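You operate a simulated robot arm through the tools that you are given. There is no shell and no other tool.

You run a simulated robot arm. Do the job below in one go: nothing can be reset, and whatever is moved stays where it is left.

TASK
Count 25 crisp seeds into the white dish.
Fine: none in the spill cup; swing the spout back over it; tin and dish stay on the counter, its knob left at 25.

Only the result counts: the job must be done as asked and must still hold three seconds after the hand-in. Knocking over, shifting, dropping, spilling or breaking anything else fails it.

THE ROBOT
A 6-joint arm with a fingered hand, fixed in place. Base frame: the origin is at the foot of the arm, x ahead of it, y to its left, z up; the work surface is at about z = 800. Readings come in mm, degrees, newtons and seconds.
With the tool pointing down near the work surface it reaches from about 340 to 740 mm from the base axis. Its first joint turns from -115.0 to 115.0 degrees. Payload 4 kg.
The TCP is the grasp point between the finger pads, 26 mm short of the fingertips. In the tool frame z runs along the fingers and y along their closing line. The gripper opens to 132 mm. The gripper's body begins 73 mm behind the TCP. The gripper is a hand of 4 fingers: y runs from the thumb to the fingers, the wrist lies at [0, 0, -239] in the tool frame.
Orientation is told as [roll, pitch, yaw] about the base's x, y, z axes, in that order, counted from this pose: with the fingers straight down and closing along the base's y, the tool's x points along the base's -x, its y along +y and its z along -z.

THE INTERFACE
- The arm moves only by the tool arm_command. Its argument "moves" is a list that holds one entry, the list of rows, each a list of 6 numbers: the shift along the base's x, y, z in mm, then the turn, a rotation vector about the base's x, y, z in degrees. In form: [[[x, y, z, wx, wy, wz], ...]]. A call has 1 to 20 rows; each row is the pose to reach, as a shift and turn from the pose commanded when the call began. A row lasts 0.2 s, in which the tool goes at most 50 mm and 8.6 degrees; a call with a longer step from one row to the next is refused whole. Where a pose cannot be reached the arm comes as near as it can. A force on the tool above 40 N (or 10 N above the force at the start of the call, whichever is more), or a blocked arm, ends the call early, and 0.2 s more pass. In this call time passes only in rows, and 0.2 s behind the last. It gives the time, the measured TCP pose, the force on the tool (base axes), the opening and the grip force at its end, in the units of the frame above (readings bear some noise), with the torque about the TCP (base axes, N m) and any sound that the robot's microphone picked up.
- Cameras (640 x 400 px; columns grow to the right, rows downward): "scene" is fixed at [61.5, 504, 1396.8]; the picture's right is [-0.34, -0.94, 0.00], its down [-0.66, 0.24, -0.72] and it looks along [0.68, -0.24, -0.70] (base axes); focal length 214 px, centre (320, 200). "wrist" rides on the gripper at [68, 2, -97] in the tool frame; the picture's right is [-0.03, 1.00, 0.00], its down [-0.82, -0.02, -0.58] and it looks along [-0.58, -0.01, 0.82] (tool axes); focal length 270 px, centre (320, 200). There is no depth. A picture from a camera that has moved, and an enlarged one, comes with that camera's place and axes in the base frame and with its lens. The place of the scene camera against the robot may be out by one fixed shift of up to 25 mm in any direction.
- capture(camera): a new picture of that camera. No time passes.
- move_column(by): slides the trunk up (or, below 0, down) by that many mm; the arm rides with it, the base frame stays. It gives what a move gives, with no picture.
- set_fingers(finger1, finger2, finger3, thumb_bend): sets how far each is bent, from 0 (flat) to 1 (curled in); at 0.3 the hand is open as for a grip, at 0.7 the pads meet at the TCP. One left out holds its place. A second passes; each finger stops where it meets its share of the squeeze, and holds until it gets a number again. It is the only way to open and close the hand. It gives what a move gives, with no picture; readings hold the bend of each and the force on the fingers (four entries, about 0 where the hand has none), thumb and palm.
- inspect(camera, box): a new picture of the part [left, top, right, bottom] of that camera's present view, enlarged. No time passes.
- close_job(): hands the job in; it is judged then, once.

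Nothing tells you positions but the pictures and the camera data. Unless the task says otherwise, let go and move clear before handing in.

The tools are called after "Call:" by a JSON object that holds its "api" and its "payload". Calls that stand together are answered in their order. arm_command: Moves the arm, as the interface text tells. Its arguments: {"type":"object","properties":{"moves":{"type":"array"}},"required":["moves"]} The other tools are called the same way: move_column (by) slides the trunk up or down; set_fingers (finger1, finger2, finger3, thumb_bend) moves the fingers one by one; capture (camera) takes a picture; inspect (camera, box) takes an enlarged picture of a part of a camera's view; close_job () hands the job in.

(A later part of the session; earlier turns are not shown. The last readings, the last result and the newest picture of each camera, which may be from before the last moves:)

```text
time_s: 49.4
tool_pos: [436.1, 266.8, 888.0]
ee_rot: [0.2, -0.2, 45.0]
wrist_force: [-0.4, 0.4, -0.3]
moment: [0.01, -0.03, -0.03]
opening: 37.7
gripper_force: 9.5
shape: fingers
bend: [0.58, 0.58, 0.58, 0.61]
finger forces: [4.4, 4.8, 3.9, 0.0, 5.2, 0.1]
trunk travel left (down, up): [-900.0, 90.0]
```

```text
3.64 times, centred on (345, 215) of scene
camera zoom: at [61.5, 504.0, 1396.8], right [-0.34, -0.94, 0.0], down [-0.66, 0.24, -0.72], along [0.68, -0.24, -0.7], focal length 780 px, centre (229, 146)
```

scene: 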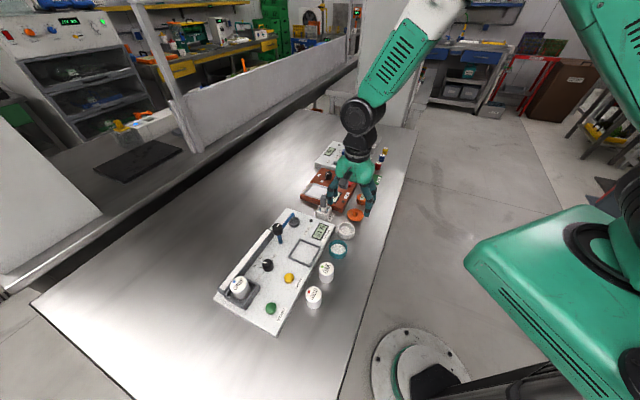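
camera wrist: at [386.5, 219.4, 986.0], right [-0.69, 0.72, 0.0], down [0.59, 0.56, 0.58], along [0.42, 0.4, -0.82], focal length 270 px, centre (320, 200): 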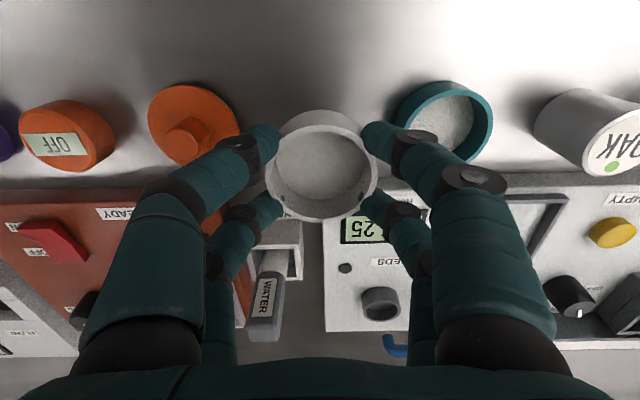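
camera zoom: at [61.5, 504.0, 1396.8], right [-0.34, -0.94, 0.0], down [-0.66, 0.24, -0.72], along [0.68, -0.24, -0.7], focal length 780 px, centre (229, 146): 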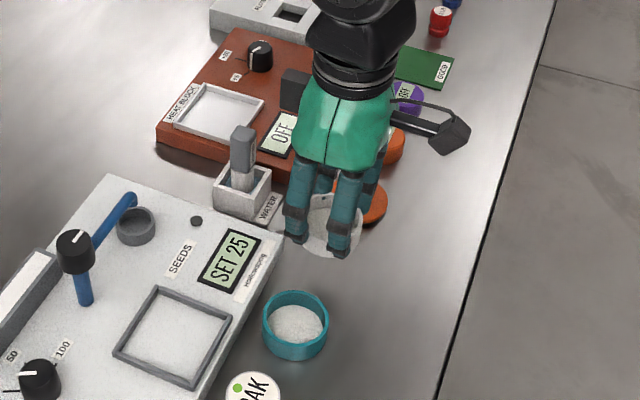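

The dish is lifted level. I'll raise it a bit more and carry it over the counter to near the square seat, then measure the seat from there.

Call:
{"api": "arm_command", "payload": {"moves": [[[0, 0, 20, 0, 0, 0], [0, 5, 35, 0, 0, 0], [-8, 35, 35, 0, 0, 0], [-18, 70, 35, 0, 0, 0], [-28, 105, 35, 0, 0, 0], [-37, 138, 35, 0, 0, 0], [-42, 158, 35, 0, 0, 0], [-42, 158, 35, 0, 0, 0]]]}}

Call:
{"api": "capture", "payload": {"camera": "wrist"}}

Call:
{"api": "inspect", "payload": {"camera": "scene", "box": [240, 180, 360, 290]}}

```text
time_s: 51.2
tool_pos: [394.1, 425.0, 925.0]
ee_rot: [0.2, -0.1, 45.0]
wrist_force: [-0.4, -0.5, -0.8]
moment: [0.01, -0.01, -0.01]
opening: 37.5
gripper_force: 9.1
shape: fingers
bend: [0.58, 0.58, 0.58, 0.61]
finger forces: [4.3, 4.8, 3.9, 0.0, 5.2, 0.0]
trunk travel left (down, up): [-900.0, 90.0]
```

```text
taken
camera wrist: at [344.7, 377.4, 1020.7], right [-0.69, 0.72, 0.0], down [0.59, 0.56, 0.58], along [0.42, 0.4, -0.81], focal length 270 px, centre (320, 200)
```

wrist: 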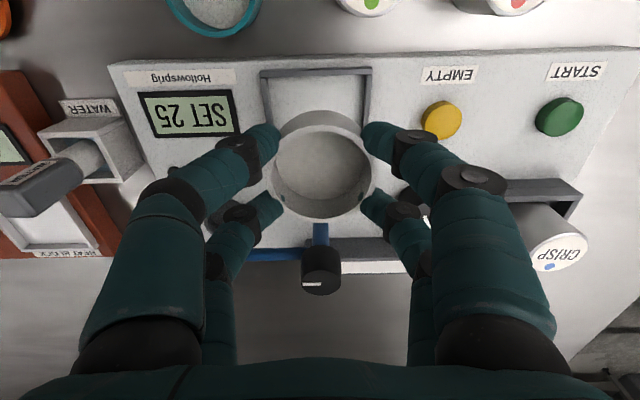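

```text
3.64 times, centred on (300, 235) of scene
camera zoom: at [61.5, 504.0, 1396.8], right [-0.34, -0.94, 0.0], down [-0.66, 0.24, -0.72], along [0.68, -0.24, -0.7], focal length 780 px, centre (393, 73)
```

zoom: 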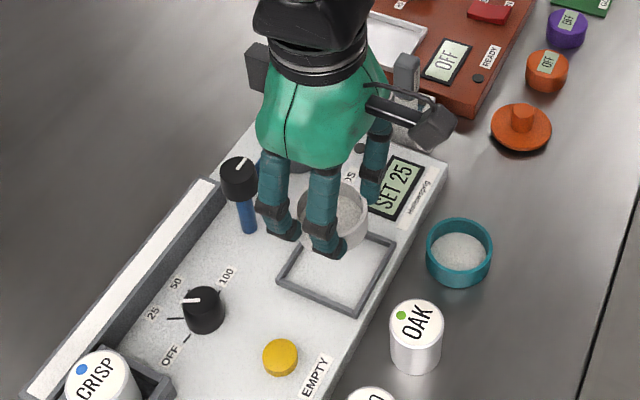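

Call:
{"api": "inspect", "payload": {"camera": "wrist", "box": [240, 50, 400, 230]}}

Call:
{"api": "inspect", "payload": {"camera": "wrist", "box": [250, 55, 390, 125]}}

```text
2.22 times, centred on (320, 140) of wrist
camera zoom: at [344.7, 377.4, 1020.7], right [-0.69, 0.72, 0.0], down [0.59, 0.56, 0.58], along [0.42, 0.4, -0.81], focal length 601 px, centre (320, 333)
```

zoom: 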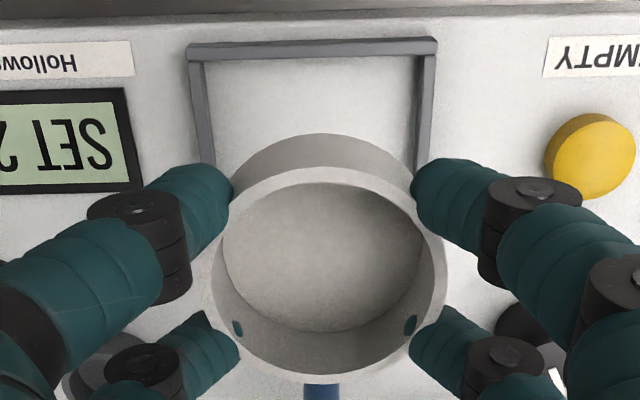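

```text
4.57 times, centred on (320, 90) of wrist
camera zoom: at [344.7, 377.4, 1020.7], right [-0.69, 0.72, 0.0], down [0.59, 0.56, 0.58], along [0.42, 0.4, -0.81], focal length 1236 px, centre (320, 703)
```

zoom: 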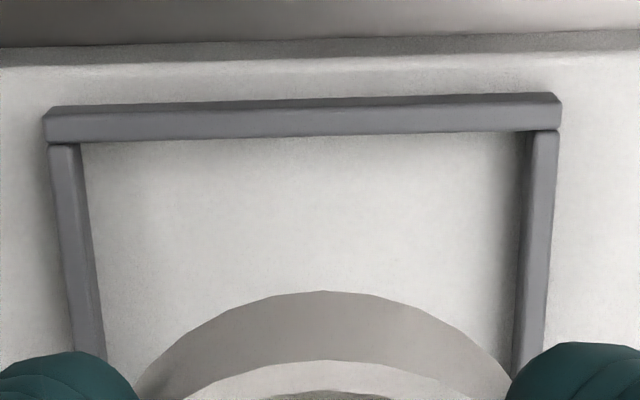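

The seat's inner opening is about 66 mm and the dish is about 2.5 mm off its centre. I'll correct that and lower to just above the seat.

Call:
{"api": "arm_command", "payload": {"moves": [[[1.7, -1.8, -15, 0, 0, 0], [1.7, -1.8, -30, 0, 0, 0], [1.7, -1.8, -42, 0, 0, 0], [1.7, -1.8, -50, 0, 0, 0], [1.7, -1.8, -55, 0, 0, 0]]]}}

Call:
{"api": "inspect", "payload": {"camera": "wrist", "box": [240, 60, 400, 240]}}

Call:
{"api": "inspect", "payload": {"camera": "scene", "box": [250, 190, 350, 280]}}

```text
time_s: 52.4
tool_pos: [396.7, 422.7, 869.2]
ee_rot: [0.1, -0.2, 45.0]
wrist_force: [0.5, -0.4, -0.9]
moment: [0.02, -0.02, -0.01]
opening: 37.3
gripper_force: 9.2
shape: fingers
bend: [0.58, 0.58, 0.58, 0.61]
finger forces: [4.3, 4.8, 3.9, 0.0, 5.2, 0.0]
trunk travel left (down, up): [-900.0, 90.0]
```

```text
2.22 times, centred on (320, 150) of wrist
camera zoom: at [346.6, 375.5, 965.6], right [-0.69, 0.72, 0.0], down [0.59, 0.56, 0.58], along [0.42, 0.4, -0.82], focal length 601 px, centre (320, 311)
```

zoom: 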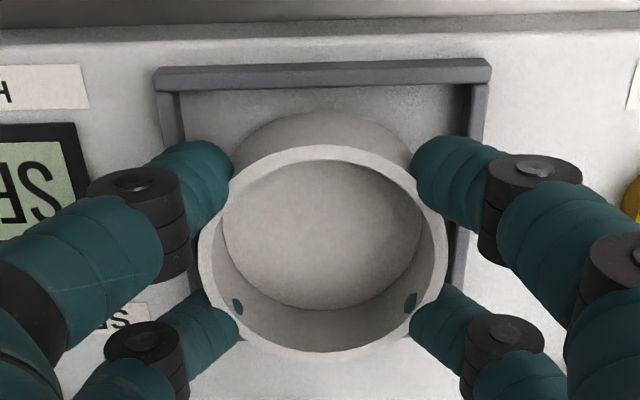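

```text
4.44 times, centred on (300, 235) of scene
camera zoom: at [61.5, 504.0, 1396.8], right [-0.34, -0.94, 0.0], down [-0.66, 0.24, -0.72], along [0.68, -0.24, -0.7], focal length 953 px, centre (409, 44)
```

zoom: 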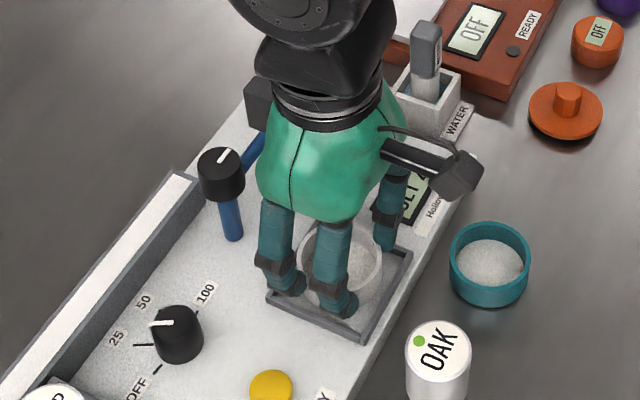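

The dish is centred over the seat within 1–2 mm. I'll lower it in small steps to touch.

Call:
{"api": "arm_command", "payload": {"moves": [[[0.3, 0.8, -2, 0, 0, 0], [0.3, 0.8, -4, 0, 0, 0], [0.3, 0.8, -5.5, 0, 0, 0]]]}}

Call:
{"api": "arm_command", "payload": {"moves": [[[0, 0, -1, 0, 0, 0]]]}}

```text
time_s: 53.2
tool_pos: [396.0, 425.4, 865.3]
ee_rot: [0.2, -0.3, 45.1]
wrist_force: [0.1, -0.2, 6.4]
moment: [0.0, 0.05, 0.04]
opening: 37.2
gripper_force: 9.8
shape: fingers
bend: [0.58, 0.58, 0.58, 0.61]
finger forces: [4.8, 5.1, 4.5, 0.1, 6.0, 0.0]
trunk travel left (down, up): [-900.0, 90.0]
```

```text
time_s: 53.6
tool_pos: [395.7, 423.6, 863.4]
ee_rot: [0.3, -0.2, 45.0]
wrist_force: [0.8, -0.4, 11.2]
moment: [-0.05, 0.0, 0.01]
opening: 37.1
gripper_force: 11.3
shape: fingers
bend: [0.59, 0.58, 0.59, 0.61]
finger forces: [5.4, 5.6, 4.9, 0.0, 6.7, 0.0]
trunk travel left (down, up): [-900.0, 90.0]
```

The dish rests on the seat, with 11 N contact. I'll release it gently and rise.

Call:
{"api": "set_fingers", "payload": {"finger1": 0.55, "finger2": 0.55, "finger3": 0.55, "thumb_bend": 0.55}}

Call:
{"api": "set_fingers", "payload": {"finger1": 0.51, "finger2": 0.51, "finger3": 0.51, "thumb_bend": 0.51}}

Call:
{"api": "arm_command", "payload": {"moves": [[[0, 0, 8, 0, 0, 0], [0, 0, 25, 0, 0, 0], [0, 0, 60, 0, 0, 0], [0, 0, 100, 0, 0, 0], [0, 0, 130, 0, 0, 0]]]}}

Call:
{"api": "capture", "payload": {"camera": "wrist"}}

Call:
{"api": "inspect", "payload": {"camera": "scene", "box": [220, 180, 360, 290]}}

```text
time_s: 54.6
tool_pos: [396.2, 423.1, 862.4]
ee_rot: [0.2, -0.1, 45.1]
wrist_force: [-1.0, -0.3, 3.3]
moment: [-0.12, 0.0, -0.03]
opening: 46.7
gripper_force: 2.0
shape: fingers
bend: [0.55, 0.55, 0.56, 0.56]
finger forces: [0.3, 0.2, 0.6, 0.0, 3.1, 0.0]
trunk travel left (down, up): [-900.0, 90.0]
```

```text
time_s: 55.6
tool_pos: [396.4, 424.1, 862.5]
ee_rot: [0.2, 0.0, 44.9]
wrist_force: [-0.7, -0.1, -0.5]
moment: [0.03, 0.02, 0.02]
opening: 62.0
gripper_force: 0.0
shape: fingers
bend: [0.51, 0.51, 0.51, 0.51]
finger forces: [0.1, 0.1, 0.1, 0.0, 0.0, 0.0]
trunk travel left (down, up): [-900.0, 90.0]
```

```text
time_s: 56.8
tool_pos: [396.2, 424.0, 992.4]
ee_rot: [0.2, -0.3, 44.9]
wrist_force: [-1.2, 0.1, 0.8]
moment: [0.03, -0.01, -0.03]
opening: 62.1
gripper_force: 0.0
shape: fingers
bend: [0.51, 0.51, 0.51, 0.51]
finger forces: [0.0, 0.1, 0.1, 0.1, 0.1, 0.1]
trunk travel left (down, up): [-900.0, 90.0]
```

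```text
taken
camera wrist: at [346.2, 375.6, 1089.5], right [-0.69, 0.72, 0.0], down [0.59, 0.56, 0.58], along [0.42, 0.4, -0.81], focal length 270 px, centre (320, 200)
```

wrist: 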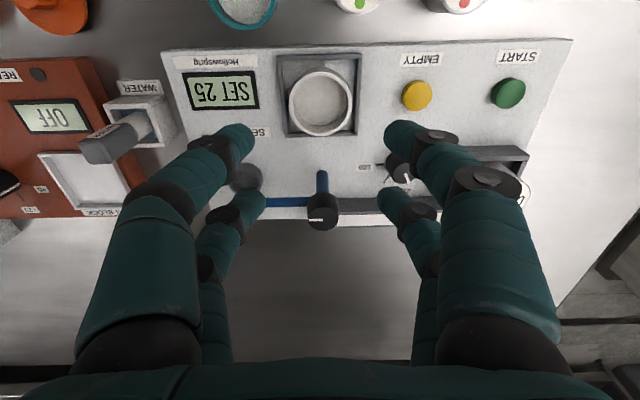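

```text
3.64 times, centred on (290, 235) of scene
camera zoom: at [61.5, 504.0, 1396.8], right [-0.34, -0.94, 0.0], down [-0.66, 0.24, -0.72], along [0.68, -0.24, -0.7], focal length 780 px, centre (429, 73)
```

zoom: 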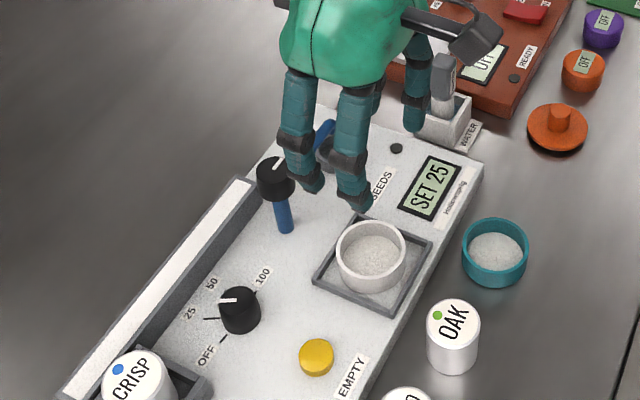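

The white dish sits in the seat. I'll zoom to verify, and look at the spout.

Call:
{"api": "inspect", "payload": {"camera": "wrist", "box": [260, 40, 380, 150]}}

Call:
{"api": "inspect", "payload": {"camera": "wrist", "box": [220, 140, 430, 260]}}

```text
3.64 times, centred on (320, 95) of wrist
camera zoom: at [346.2, 375.6, 1089.5], right [-0.69, 0.72, 0.0], down [0.59, 0.56, 0.58], along [0.42, 0.4, -0.81], focal length 983 px, centre (320, 582)
```

zoom: 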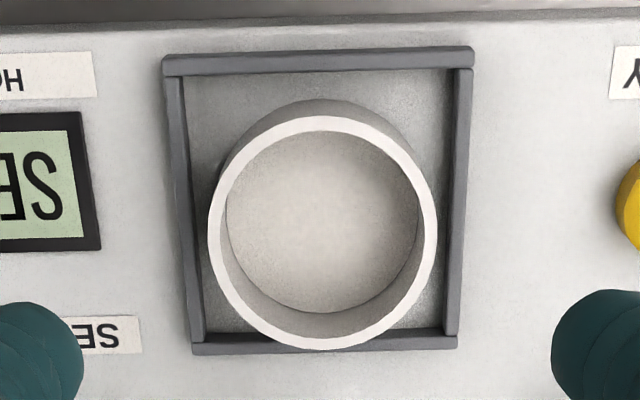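

```text
3.05 times, centred on (325, 200) of wrist
camera zoom: at [346.2, 375.6, 1089.5], right [-0.69, 0.72, 0.0], down [0.59, 0.56, 0.58], along [0.42, 0.4, -0.81], focal length 824 px, centre (305, 200)
```

zoom: 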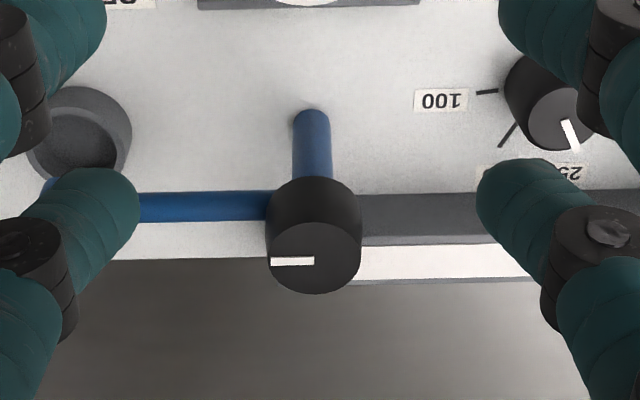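

The dish is flat and well inside the seat. Next is the spout: its black knob is at about (452, 482), z about 883–901, and it must turn 90° clockwise to bring the spout over the dish. I'll move above the knob with the hand in line with the spout arm.

Call:
{"api": "arm_command", "payload": {"moves": [[[15, 16, 0, 0, 0, 0], [35, 37, 0, 0, 0, 0], [56, 59, 0, 0, 0, 0], [56, 59, 0, 0, 0, 0]]]}}

Call:
{"api": "set_fingers", "payload": {"finger1": 0.61, "finger2": 0.61, "finger3": 0.61, "thumb_bend": 0.61}}

Call:
{"api": "capture", "payload": {"camera": "wrist"}}

Call:
{"api": "inspect", "payload": {"camera": "wrist", "box": [220, 80, 420, 220]}}

```text
time_s: 57.8
tool_pos: [451.8, 482.3, 991.4]
ee_rot: [0.2, 0.0, 45.1]
wrist_force: [-0.1, 0.1, -0.7]
moment: [-0.03, -0.02, 0.0]
opening: 61.6
gripper_force: 0.2
shape: fingers
bend: [0.51, 0.51, 0.51, 0.51]
finger forces: [0.0, 0.1, 0.0, 0.0, 0.0, 0.1]
trunk travel left (down, up): [-900.0, 90.0]
```

```text
time_s: 58.8
tool_pos: [453.5, 482.0, 991.4]
ee_rot: [0.1, 0.0, 45.0]
wrist_force: [-0.5, -0.5, -0.2]
moment: [0.03, -0.01, 0.0]
opening: 29.9
gripper_force: 0.1
shape: fingers
bend: [0.61, 0.61, 0.61, 0.61]
finger forces: [0.0, 0.1, 0.1, 0.0, 0.0, 0.0]
trunk travel left (down, up): [-900.0, 90.0]
```

```text
taken
camera wrist: at [403.0, 434.9, 1088.6], right [-0.69, 0.72, 0.0], down [0.59, 0.56, 0.58], along [0.42, 0.4, -0.81], focal length 270 px, centre (320, 200)
```

wrist: 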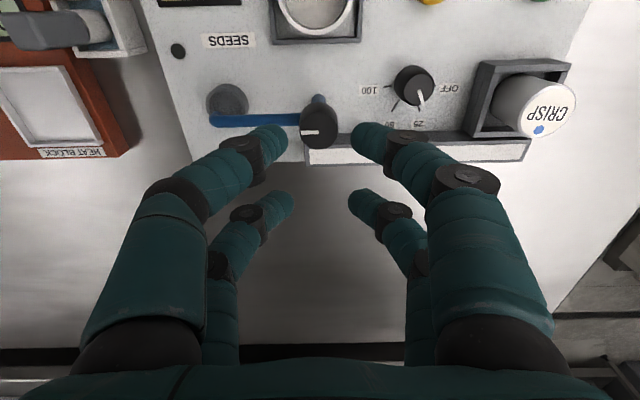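

```text
2.86 times, centred on (320, 150) of wrist
camera zoom: at [403.0, 434.9, 1088.6], right [-0.69, 0.72, 0.0], down [0.59, 0.56, 0.58], along [0.42, 0.4, -0.81], focal length 772 px, centre (320, 343)
```

zoom: 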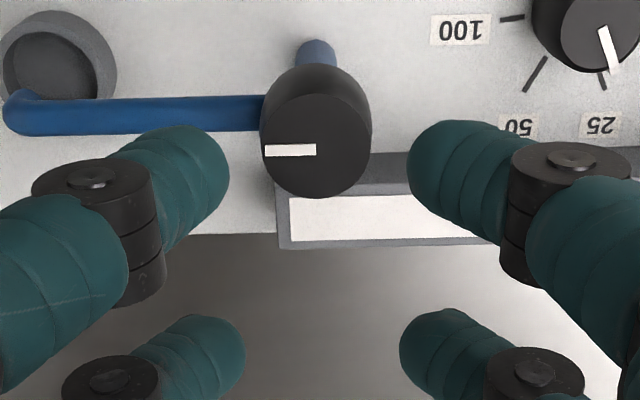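

The knob is about 3 mm ahead of the hand's centre. I'll correct and lower to just above it for a final check.

Call:
{"api": "arm_command", "payload": {"moves": [[[2.5, 1.2, -15, 0, 0, 0], [2.5, 1.2, -30, 0, 0, 0], [2.5, 1.2, -46, 0, 0, 0], [2.5, 1.2, -46, 0, 0, 0]]]}}

Call:
{"api": "capture", "payload": {"camera": "wrist"}}

Call:
{"api": "inspect", "payload": {"camera": "wrist", "box": [240, 80, 400, 240]}}

Call:
{"api": "inspect", "payload": {"camera": "scene", "box": [240, 180, 340, 270]}}

```text
time_s: 59.8
tool_pos: [455.2, 483.1, 945.2]
ee_rot: [0.3, -0.3, 44.9]
wrist_force: [-0.3, -1.0, -0.5]
moment: [-0.01, 0.02, 0.0]
opening: 29.7
gripper_force: 0.2
shape: fingers
bend: [0.61, 0.61, 0.61, 0.61]
finger forces: [0.0, 0.0, 0.0, 0.0, 0.1, 0.0]
trunk travel left (down, up): [-900.0, 90.0]
```

```text
taken
camera wrist: at [405.0, 436.0, 1042.8], right [-0.69, 0.72, 0.0], down [0.59, 0.56, 0.58], along [0.42, 0.4, -0.81], focal length 270 px, centre (320, 200)
```

wrist: 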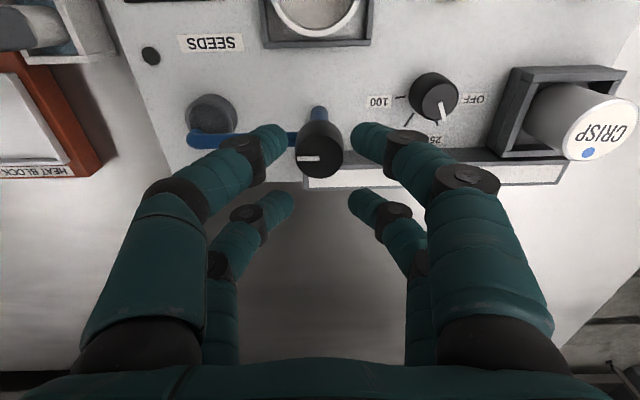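

```text
2.50 times, centred on (320, 160) of wrist
camera zoom: at [405.0, 436.0, 1042.8], right [-0.69, 0.72, 0.0], down [0.59, 0.56, 0.58], along [0.42, 0.4, -0.81], focal length 676 px, centre (320, 300)
```

zoom: 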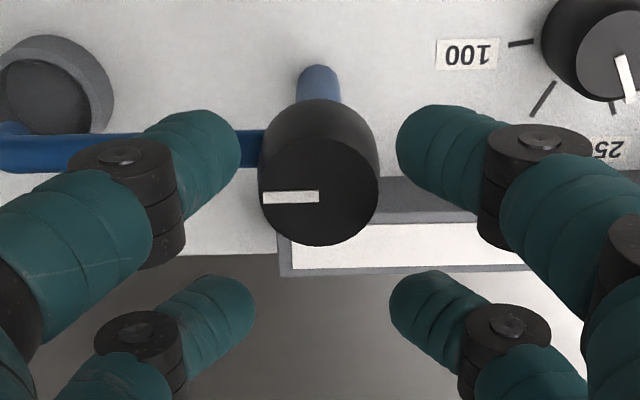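

```text
4.44 times, centred on (290, 225) of scene
camera zoom: at [61.5, 504.0, 1396.8], right [-0.34, -0.94, 0.0], down [-0.66, 0.24, -0.72], along [0.68, -0.24, -0.7], focal length 953 px, centre (453, 89)
```

zoom: 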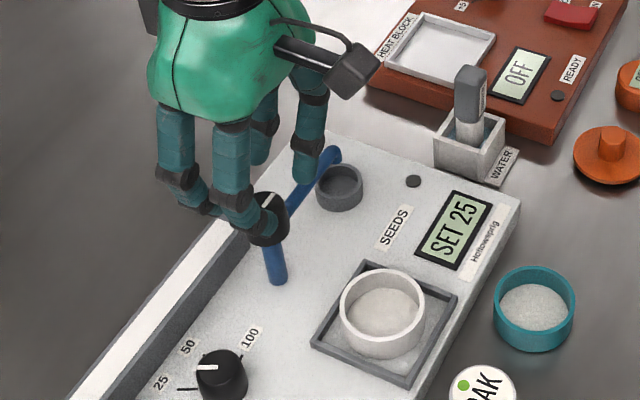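

The knob is centred within about 1 mm. I'll lower so the tips are about 16 mm below its top, with the spout arm passing between two fingers.

Call:
{"api": "arm_command", "payload": {"moves": [[[1, 0.4, -10, 0, 0, 0], [1, 0.4, -20, 0, 0, 0], [1, 0.4, -26, 0, 0, 0], [1, 0.4, -30, 0, 0, 0]]]}}

Call:
{"api": "inspect", "payload": {"camera": "wrist", "box": [240, 80, 400, 240]}}

Call:
{"api": "inspect", "payload": {"camera": "scene", "box": [240, 180, 340, 270]}}

```text
time_s: 60.8
tool_pos: [455.2, 483.1, 916.7]
ee_rot: [0.2, -0.2, 45.0]
wrist_force: [-0.3, -0.6, -0.4]
moment: [0.01, 0.01, 0.01]
opening: 29.8
gripper_force: 0.0
shape: fingers
bend: [0.61, 0.61, 0.61, 0.61]
finger forces: [0.0, 0.0, 0.0, 0.0, 0.1, 0.0]
trunk travel left (down, up): [-900.0, 90.0]
```

```text
2.50 times, centred on (320, 160) of wrist
camera zoom: at [406.2, 436.7, 1013.0], right [-0.69, 0.72, 0.0], down [0.59, 0.56, 0.58], along [0.42, 0.4, -0.81], focal length 676 px, centre (320, 300)
```

zoom: 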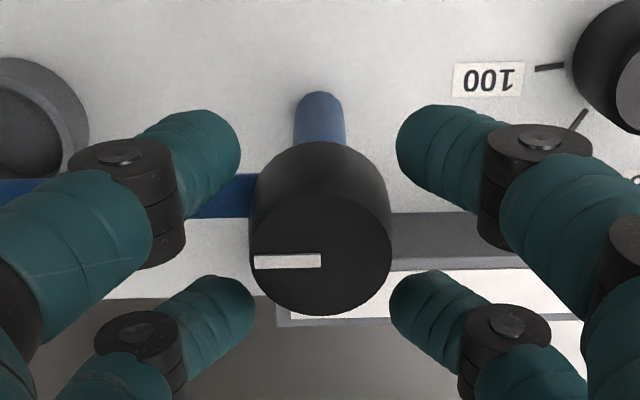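

```text
4.44 times, centred on (290, 225) of scene
camera zoom: at [61.5, 504.0, 1396.8], right [-0.34, -0.94, 0.0], down [-0.66, 0.24, -0.72], along [0.68, -0.24, -0.7], focal length 953 px, centre (453, 89)
```

zoom: 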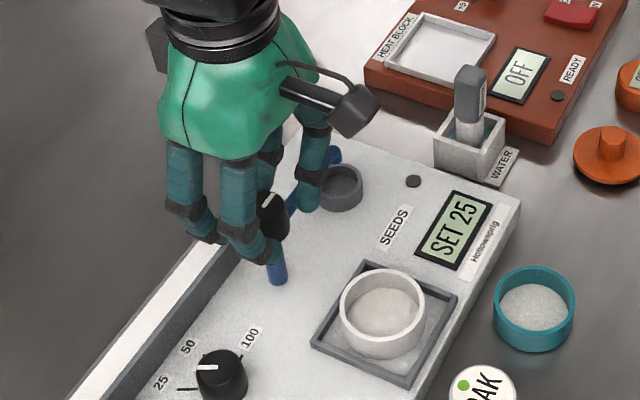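

The knob is centred. I'll close on it in two steps.

Call:
{"api": "set_fingers", "payload": {"finger1": 0.69, "finger2": 0.69, "finger3": 0.69, "thumb_bend": 0.69}}

Call:
{"api": "set_fingers", "payload": {"finger1": 0.75, "finger2": 0.75, "finger3": 0.75, "thumb_bend": 0.75}}

Call:
{"api": "inspect", "payload": {"camera": "wrist", "box": [240, 80, 400, 240]}}

```text
time_s: 61.8
tool_pos: [456.2, 485.6, 915.6]
ee_rot: [0.2, 0.0, 45.0]
wrist_force: [-0.3, 0.9, 0.1]
moment: [0.0, 0.02, -0.01]
opening: 5.5
gripper_force: 0.2
shape: fingers
bend: [0.68, 0.68, 0.68, 0.69]
finger forces: [0.2, 0.4, 0.5, 0.1, 0.2, 0.0]
trunk travel left (down, up): [-900.0, 90.0]
```

```text
time_s: 62.8
tool_pos: [456.5, 483.8, 914.9]
ee_rot: [0.2, 0.0, 45.0]
wrist_force: [1.4, -1.2, -6.9]
moment: [-0.02, -0.02, 0.05]
opening: 0.1
gripper_force: 9.6
shape: fingers
bend: [0.73, 0.73, 0.73, 0.72]
finger forces: [4.9, 4.3, 4.2, 0.1, 6.1, 0.1]
trunk travel left (down, up): [-900.0, 90.0]
```

```text
2.50 times, centred on (320, 160) of wrist
camera zoom: at [406.5, 436.8, 1012.5], right [-0.69, 0.72, 0.0], down [0.59, 0.56, 0.58], along [0.42, 0.4, -0.82], focal length 676 px, centre (320, 300)
```

zoom: 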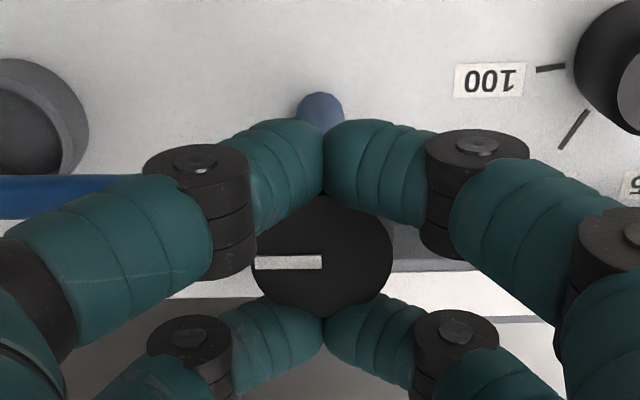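

I'm gripping the knob. First a small clockwise turn, to see if the spout follows.

Call:
{"api": "arm_command", "payload": {"moves": [[[0, 0, 0, 0, 0, -5], [0, 0, 0, 0, 0, -10], [0, 0, 0, 0, 0, -15]]]}}

Call:
{"api": "inspect", "payload": {"camera": "wrist", "box": [220, 60, 420, 240]}}

Call:
{"api": "inspect", "payload": {"camera": "scene", "box": [240, 180, 340, 270]}}

```text
time_s: 63.6
tool_pos: [454.7, 484.4, 915.0]
ee_rot: [0.2, -0.1, 29.8]
wrist_force: [1.0, -2.6, -6.7]
moment: [-0.06, -0.03, -0.03]
opening: 0.1
gripper_force: 9.7
shape: fingers
bend: [0.73, 0.73, 0.73, 0.72]
finger forces: [4.9, 4.0, 4.3, 0.0, 6.7, 0.0]
trunk travel left (down, up): [-900.0, 90.0]
```

```text
2.22 times, centred on (320, 150) of wrist
camera zoom: at [395.7, 451.6, 1012.6], right [-0.48, 0.88, 0.0], down [0.72, 0.39, 0.58], along [0.51, 0.28, -0.82], focal length 601 px, centre (320, 311)
```

zoom: 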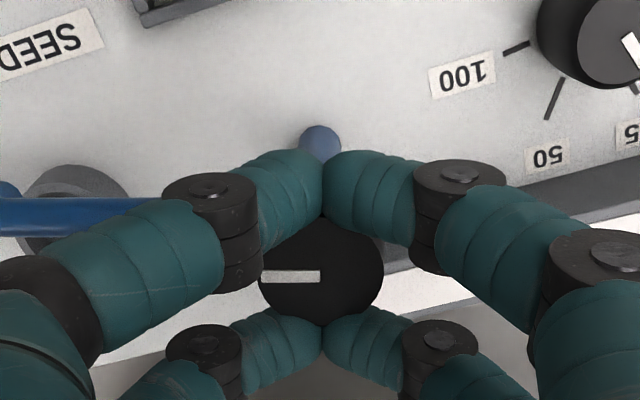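

```text
4.44 times, centred on (290, 225) of scene
camera zoom: at [61.5, 504.0, 1396.8], right [-0.34, -0.94, 0.0], down [-0.66, 0.24, -0.72], along [0.68, -0.24, -0.7], focal length 953 px, centre (453, 89)
```

zoom: 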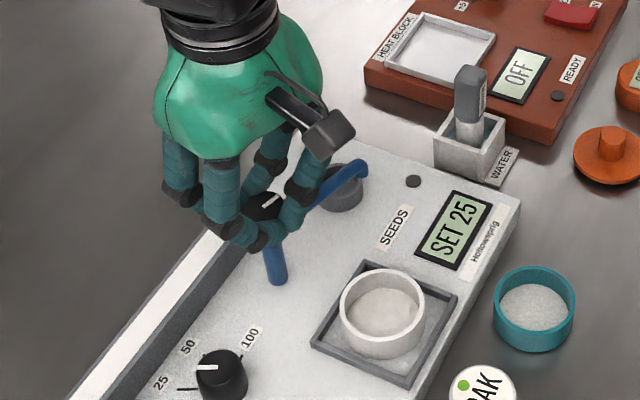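

The spout follows the hand. I'll continue to 90° in total to bring it over the dish.

Call:
{"api": "arm_command", "payload": {"moves": [[[0, 0, 0, 0, 0, -7.5], [0, 0, 0, 0, 0, -15], [0, 0, 0, 0, 0, -22.5], [0, 0, 0, 0, 0, -30], [0, 0, 0, 0, 0, -37.5], [0, 0, 0, 0, 0, -45], [0, 0, 0, 0, 0, -52.5], [0, 0, 0, 0, 0, -60], [0, 0, 0, 0, 0, -67.5], [0, 0, 0, 0, 0, -75]]]}}

Call:
{"api": "capture", "payload": {"camera": "wrist"}}

Call:
{"api": "inspect", "payload": {"camera": "scene", "box": [240, 180, 340, 270]}}

```text
time_s: 65.8
tool_pos: [457.0, 484.6, 915.9]
ee_rot: [0.2, -0.2, -45.2]
wrist_force: [-0.9, -1.4, -7.5]
moment: [-0.05, 0.03, 0.03]
opening: 0.0
gripper_force: 9.9
shape: fingers
bend: [0.73, 0.73, 0.73, 0.72]
finger forces: [4.6, 4.5, 4.7, 0.0, 6.2, 0.0]
trunk travel left (down, up): [-900.0, 90.0]
```

```text
taken
camera wrist: at [408.3, 534.5, 1012.8], right [0.73, 0.69, 0.0], down [0.56, -0.59, 0.58], along [0.4, -0.42, -0.81], focal length 270 px, centre (320, 200)
```

wrist: 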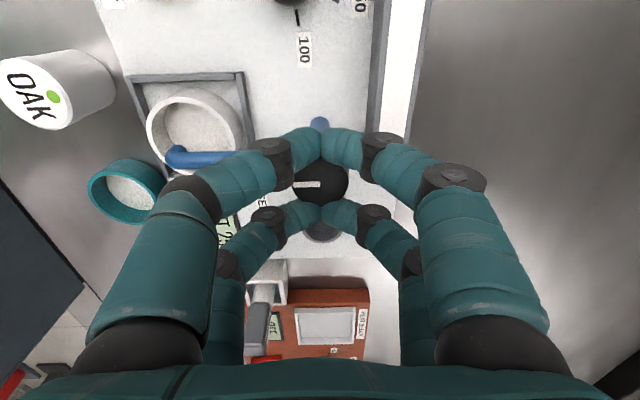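

```text
4.44 times, centred on (290, 225) of scene
camera zoom: at [61.5, 504.0, 1396.8], right [-0.34, -0.94, 0.0], down [-0.66, 0.24, -0.72], along [0.68, -0.24, -0.7], focal length 953 px, centre (453, 89)
```

zoom: 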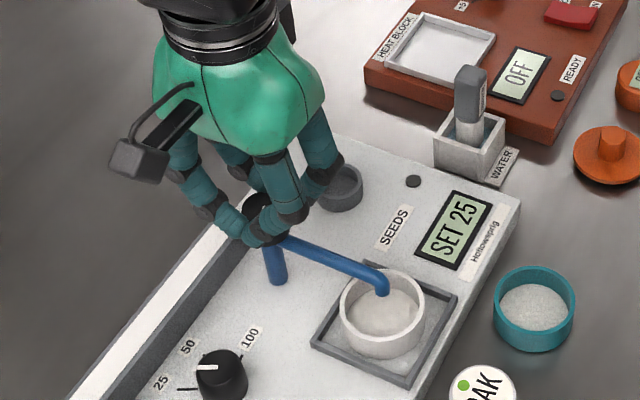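

The spout now points into the white dish, about at its centre. I'll release the knob and rise.

Call:
{"api": "set_fingers", "payload": {"finger1": 0.61, "finger2": 0.61, "finger3": 0.61, "thumb_bend": 0.61}}

Call:
{"api": "arm_command", "payload": {"moves": [[[0, 0, 5, 0, 0, 0], [0, 0, 15, 0, 0, 0], [0, 0, 40, 0, 0, 0], [0, 0, 75, 0, 0, 0]]]}}

Call:
{"api": "capture", "payload": {"camera": "wrist"}}

Call:
{"api": "inspect", "payload": {"camera": "scene", "box": [200, 180, 360, 320]}}

```text
time_s: 66.8
tool_pos: [456.2, 483.9, 914.9]
ee_rot: [0.2, -0.1, -45.1]
wrist_force: [-0.3, -0.9, 0.2]
moment: [0.01, 0.01, -0.01]
opening: 28.7
gripper_force: 0.1
shape: fingers
bend: [0.61, 0.61, 0.61, 0.61]
finger forces: [0.1, 0.1, 0.0, 0.1, 0.0, 0.1]
trunk travel left (down, up): [-900.0, 90.0]
```

```text
time_s: 67.8
tool_pos: [455.6, 483.9, 992.1]
ee_rot: [0.2, -0.2, -44.9]
wrist_force: [-0.8, 0.3, 0.6]
moment: [0.02, -0.01, 0.0]
opening: 28.4
gripper_force: 0.1
shape: fingers
bend: [0.61, 0.61, 0.61, 0.61]
finger forces: [0.0, 0.1, 0.0, 0.1, 0.0, 0.0]
trunk travel left (down, up): [-900.0, 90.0]
```

```text
taken
camera wrist: at [408.1, 534.0, 1089.3], right [0.72, 0.69, 0.0], down [0.56, -0.59, 0.58], along [0.4, -0.42, -0.81], focal length 270 px, centre (320, 200)
```

wrist: 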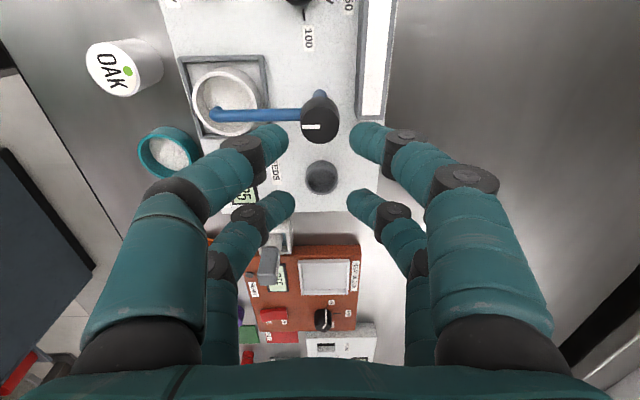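

```text
2.86 times, centred on (280, 250) of scene
camera zoom: at [61.5, 504.0, 1396.8], right [-0.34, -0.94, 0.0], down [-0.66, 0.24, -0.72], along [0.68, -0.24, -0.7], focal length 613 px, centre (434, 57)
```

zoom: 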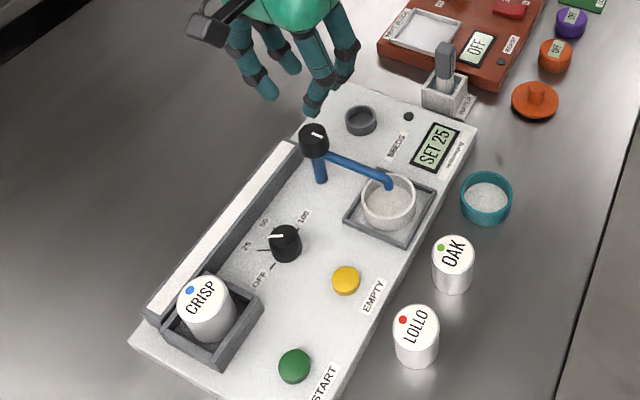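

Everything is set: tin in the socket, dish in the seat, dial at 25, spout over the dish. Next is START at about (268, 548). I'll turn the hand 90° so it stays clear of the tin, with the finger2/finger3 pair over the button, and look from above.

Call:
{"api": "arm_command", "payload": {"moves": [[[-10, 3, 0, 0, 0, 8.2], [-30, 8, 0, 0, 0, 16.4], [-50, 13, 0, 0, 0, 24.6], [-75, 19, 0, 0, 0, 32.8], [-100, 26, 0, 0, 0, 41], [-125, 32, 0, 0, 0, 49.2], [-150, 38, 0, 0, 0, 57.4], [-170, 43, 0, 0, 0, 65.6], [-185, 47, 0, 0, 0, 73.8], [-195, 50, 0, 0, 0, 82], [-200, 51, 0, 0, 0, 90]]]}}

Call:
{"api": "set_fingers", "payload": {"finger1": 0.71, "finger2": 0.71, "finger3": 0.71, "thumb_bend": 0.71}}

Call:
{"api": "capture", "payload": {"camera": "wrist"}}

Call:
{"api": "capture", "payload": {"camera": "scene"}}

```text
time_s: 70.2
tool_pos: [256.5, 535.6, 990.4]
ee_rot: [0.2, -0.2, 45.1]
wrist_force: [-0.1, 0.4, -0.5]
moment: [0.0, -0.02, 0.0]
opening: 28.6
gripper_force: 0.1
shape: fingers
bend: [0.61, 0.61, 0.61, 0.61]
finger forces: [0.0, 0.0, 0.0, 0.1, 0.1, 0.0]
trunk travel left (down, up): [-900.0, 90.0]
```

```text
time_s: 71.2
tool_pos: [256.6, 535.2, 989.7]
ee_rot: [0.2, -0.1, 45.0]
wrist_force: [0.3, -0.1, 0.3]
moment: [-0.03, -0.02, 0.01]
opening: 0.0
gripper_force: 0.1
shape: fingers
bend: [0.71, 0.71, 0.71, 0.71]
finger forces: [0.0, 0.0, 0.0, 0.1, 0.0, 0.0]
trunk travel left (down, up): [-900.0, 90.0]
```

```text
taken
camera wrist: at [206.6, 487.5, 1088.0], right [-0.69, 0.72, 0.0], down [0.59, 0.56, 0.58], along [0.42, 0.4, -0.81], focal length 270 px, centre (320, 200)
```

wrist: 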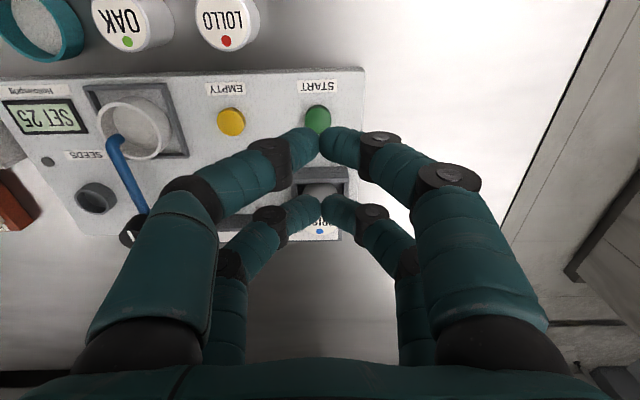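

```text
taken
```

scene: 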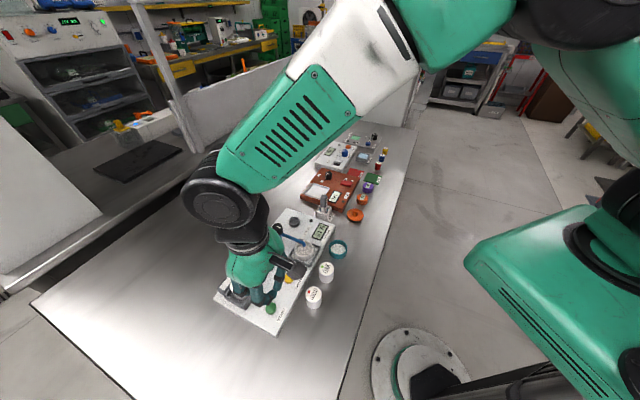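

Call:
{"api": "inspect", "payload": {"camera": "wrist", "box": [270, 80, 370, 180]}}

Call:
{"api": "inspect", "payload": {"camera": "wrist", "box": [0, 70, 200, 210]}}

```text
4.00 times, centred on (320, 130) of wrist
camera zoom: at [206.6, 487.5, 1088.0], right [-0.69, 0.72, 0.0], down [0.59, 0.56, 0.58], along [0.42, 0.4, -0.81], focal length 1081 px, centre (320, 480)
```

zoom: 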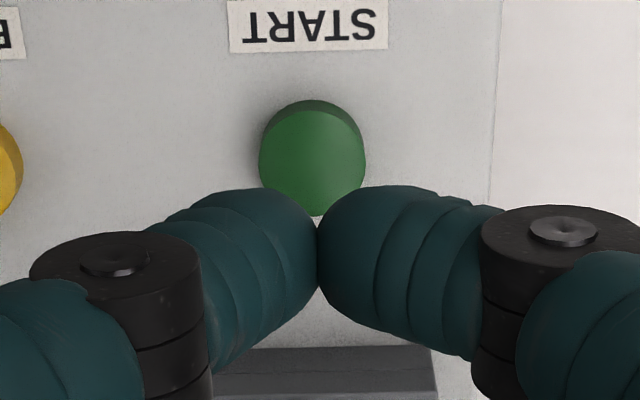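

```text
2.86 times, centred on (100, 140) of wrist
camera zoom: at [206.6, 487.5, 1088.0], right [-0.69, 0.72, 0.0], down [0.59, 0.56, 0.58], along [0.42, 0.4, -0.81], focal length 772 px, centre (949, 371)
```

zoom: 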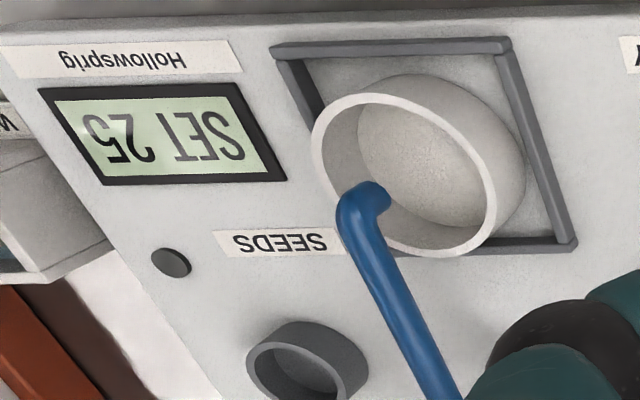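

START is centred almost exactly under the finger2/finger3 pair. I'll go down to just above the button.

Call:
{"api": "arm_command", "payload": {"moves": [[[2, -0.6, -40, 0, 0, 0], [2, -0.6, -80, 0, 0, 0], [2, -0.6, -105, 0, 0, 0], [2, -0.6, -118, 0, 0, 0], [2, -0.6, -118, 0, 0, 0]]]}}

Call:
{"api": "capture", "payload": {"camera": "wrist"}}

Call:
{"api": "inspect", "payload": {"camera": "wrist", "box": [240, 100, 400, 260]}}

Call:
{"api": "inspect", "payload": {"camera": "scene", "box": [200, 220, 340, 340]}}

```text
time_s: 72.4
tool_pos: [257.5, 535.6, 873.3]
ee_rot: [0.2, -0.2, 45.0]
wrist_force: [0.1, 0.2, -0.7]
moment: [0.02, 0.01, -0.01]
opening: 0.0
gripper_force: 0.0
shape: fingers
bend: [0.71, 0.71, 0.71, 0.71]
finger forces: [0.0, 0.0, 0.0, 0.0, 0.1, 0.0]
trunk travel left (down, up): [-900.0, 90.0]
```

```text
taken
camera wrist: at [208.4, 487.6, 970.3], right [-0.69, 0.72, 0.0], down [0.59, 0.56, 0.58], along [0.42, 0.4, -0.81], focal length 270 px, centre (320, 200)
```

wrist: 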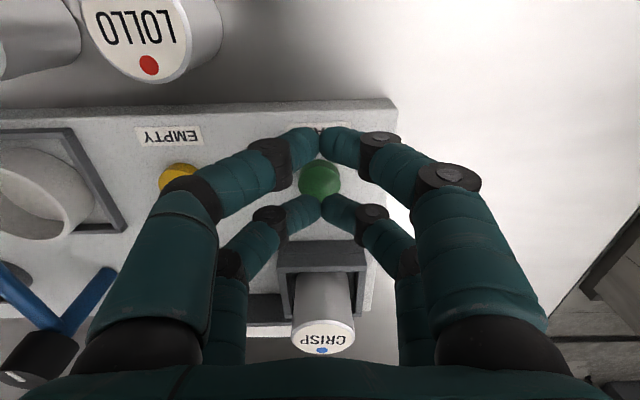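

```text
2.50 times, centred on (320, 180) of wrist
camera zoom: at [208.4, 487.6, 970.3], right [-0.69, 0.72, 0.0], down [0.59, 0.56, 0.58], along [0.42, 0.4, -0.81], focal length 676 px, centre (320, 250)
```

zoom: 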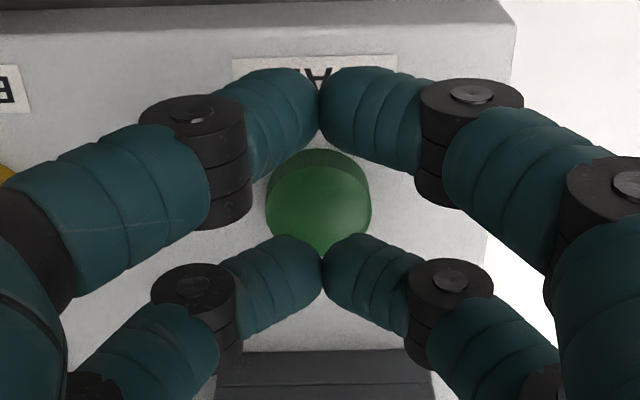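

```text
3.33 times, centred on (270, 280) of scene
camera zoom: at [61.5, 504.0, 1396.8], right [-0.34, -0.94, 0.0], down [-0.66, 0.24, -0.72], along [0.68, -0.24, -0.7], focal length 715 px, centre (487, -67)
```

zoom: 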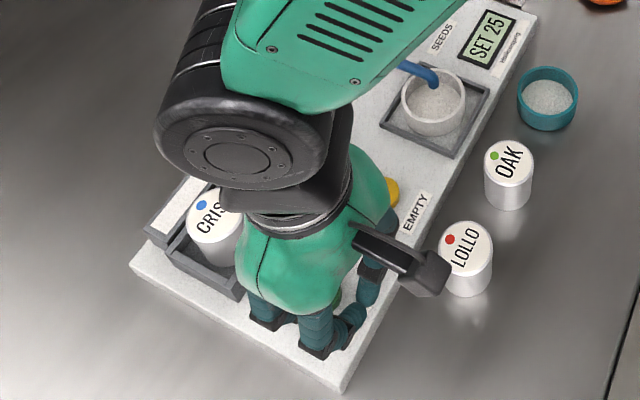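

The button is directly under the fingertip pair. I'll press down in small steps, watching the force and the display.

Call:
{"api": "arm_command", "payload": {"moves": [[[0, 0, -4, 0, 0, 0], [0, 0, -8, 0, 0, 0]]]}}

Call:
{"api": "arm_command", "payload": {"moves": [[[0, 0, -2, 0, 0, 0], [0, 0, -4, 0, 0, 0]]]}}

Call:
{"api": "inspect", "payload": {"camera": "scene", "box": [270, 210, 360, 290]}}

```text
time_s: 73.0
tool_pos: [257.4, 535.5, 865.5]
ee_rot: [0.2, -0.1, 45.0]
wrist_force: [0.3, 0.8, 0.5]
moment: [0.0, -0.01, -0.03]
opening: 0.2
gripper_force: 0.1
shape: fingers
bend: [0.71, 0.71, 0.71, 0.71]
finger forces: [0.0, 0.0, 0.0, 0.1, 0.1, 0.0]
trunk travel left (down, up): [-900.0, 90.0]
```

```text
time_s: 73.6
tool_pos: [258.1, 533.6, 862.1]
ee_rot: [0.2, -0.3, 44.9]
wrist_force: [0.8, -0.2, 0.7]
moment: [-0.02, 0.02, -0.02]
opening: 0.0
gripper_force: 0.1
shape: fingers
bend: [0.71, 0.71, 0.71, 0.71]
finger forces: [0.0, 0.0, 0.1, 0.0, 0.0, 0.0]
trunk travel left (down, up): [-900.0, 90.0]
```

```text
5.00 times, centred on (315, 250) of scene
camera zoom: at [61.5, 504.0, 1396.8], right [-0.34, -0.94, 0.0], down [-0.66, 0.24, -0.72], along [0.68, -0.24, -0.7], focal length 1072 px, centre (345, -50)
```

zoom: 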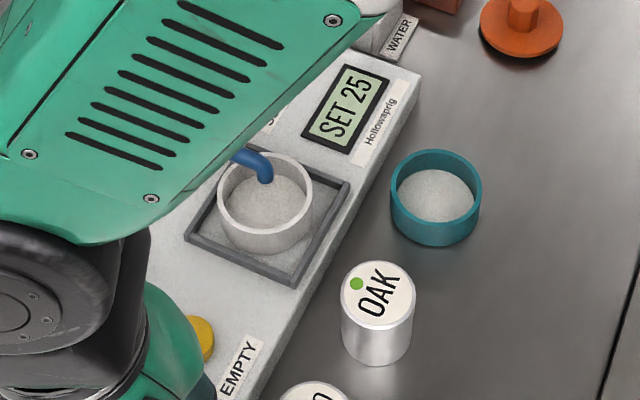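

There is no contact yet at TCP z = 862. I'll continue down.

Call:
{"api": "arm_command", "payload": {"moves": [[[0, 0, -2, 0, 0, 0], [0, 0, -3, 0, 0, 0]]]}}

Call:
{"api": "arm_command", "payload": {"moves": [[[0, 0, -1.5, 0, 0, 0], [0, 0, -3, 0, 0, 0]]]}}

Call:
{"api": "inspect", "payload": {"camera": "scene", "box": [270, 210, 360, 290]}}

```text
time_s: 74.2
tool_pos: [257.5, 534.3, 858.3]
ee_rot: [0.2, -0.2, 45.1]
wrist_force: [0.1, -0.2, 0.3]
moment: [-0.03, 0.0, 0.01]
opening: 0.0
gripper_force: 0.1
shape: fingers
bend: [0.71, 0.71, 0.71, 0.71]
finger forces: [0.0, 0.0, 0.1, 0.1, 0.1, 0.0]
trunk travel left (down, up): [-900.0, 90.0]
```

```text
time_s: 74.8
tool_pos: [259.6, 533.9, 855.5]
ee_rot: [0.1, -0.2, 45.0]
wrist_force: [0.7, 0.3, 1.6]
moment: [0.0, 0.02, 0.05]
opening: 0.0
gripper_force: 1.0
shape: fingers
bend: [0.71, 0.71, 0.71, 0.71]
finger forces: [0.1, 0.0, 1.7, 0.1, 0.0, 0.0]
trunk travel left (down, up): [-900.0, 90.0]
heard: click
```

```text
5.00 times, centred on (315, 250) of scene
camera zoom: at [61.5, 504.0, 1396.8], right [-0.34, -0.94, 0.0], down [-0.66, 0.24, -0.72], along [0.68, -0.24, -0.7], focal length 1072 px, centre (345, -50)
```

zoom: 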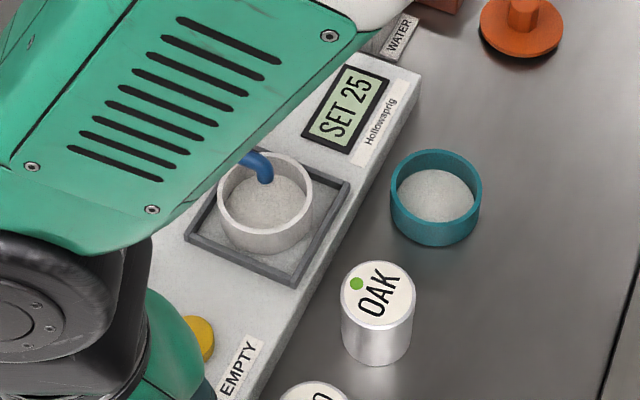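

A click was heard, so the button was pressed. I'll lift off slowly and watch the display.

Call:
{"api": "arm_command", "payload": {"moves": [[[0, 0, 5, 0, 0, 0], [0, 0, 15, 0, 0, 0]]]}}

Call:
{"api": "inspect", "payload": {"camera": "scene", "box": [270, 190, 360, 270]}}

```text
time_s: 75.4
tool_pos: [257.2, 535.5, 869.9]
ee_rot: [0.2, -0.1, 45.0]
wrist_force: [-0.5, -0.7, -0.1]
moment: [0.01, 0.0, 0.0]
opening: 0.0
gripper_force: 0.1
shape: fingers
bend: [0.71, 0.71, 0.71, 0.71]
finger forces: [0.0, 0.1, 0.1, 0.0, 0.0, 0.1]
trunk travel left (down, up): [-900.0, 90.0]
```

```text
5.00 times, centred on (315, 230) of scene
camera zoom: at [61.5, 504.0, 1396.8], right [-0.34, -0.94, 0.0], down [-0.66, 0.24, -0.72], along [0.68, -0.24, -0.7], focal length 1072 px, centre (345, 50)
```

zoom: 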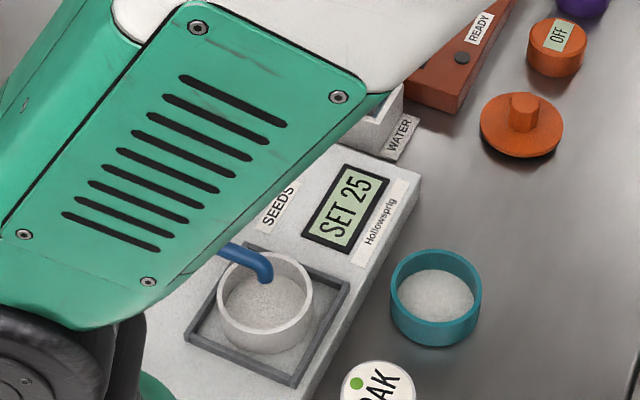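

The display still shows SET 25. I'll rise a bit and wait a second to see if it is counting.

Call:
{"api": "arm_command", "payload": {"moves": [[[0, 0, 10, 0, 0, 0], [0, 0, 20, 0, 0, 0], [0, 0, 20, 0, 0, 0], [0, 0, 20, 0, 0, 0], [0, 0, 20, 0, 0, 0]]]}}

Call:
{"api": "inspect", "payload": {"camera": "scene", "box": [270, 190, 360, 270]}}

Call:
{"api": "capture", "payload": {"camera": "wrist"}}

```text
time_s: 76.6
tool_pos: [257.9, 534.3, 889.8]
ee_rot: [0.2, -0.1, 45.0]
wrist_force: [-1.1, 0.0, 0.6]
moment: [-0.01, 0.0, -0.03]
opening: 0.1
gripper_force: 0.0
shape: fingers
bend: [0.71, 0.71, 0.71, 0.71]
finger forces: [0.0, 0.0, 0.0, 0.0, 0.0, 0.0]
trunk travel left (down, up): [-900.0, 90.0]
```

```text
5.00 times, centred on (315, 230) of scene
camera zoom: at [61.5, 504.0, 1396.8], right [-0.34, -0.94, 0.0], down [-0.66, 0.24, -0.72], along [0.68, -0.24, -0.7], focal length 1072 px, centre (345, 50)
```

zoom: 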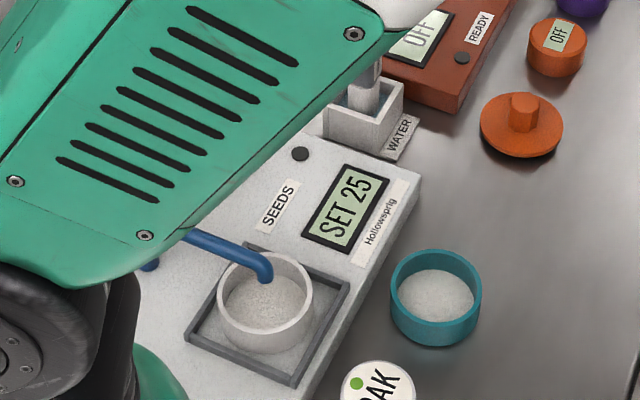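

```text
taken
camera wrist: at [208.2, 487.2, 987.1], right [-0.69, 0.72, 0.0], down [0.59, 0.56, 0.58], along [0.42, 0.4, -0.81], focal length 270 px, centre (320, 200)
```

wrist: 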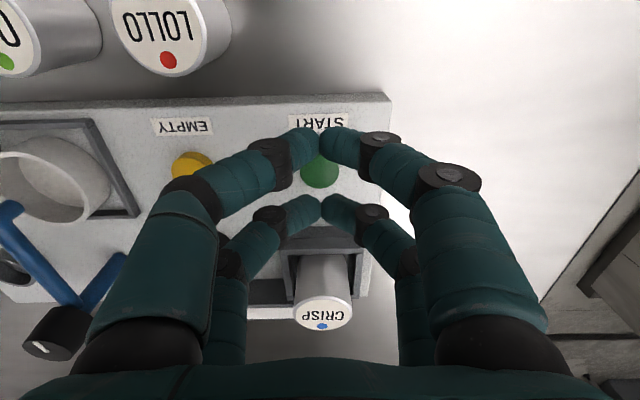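

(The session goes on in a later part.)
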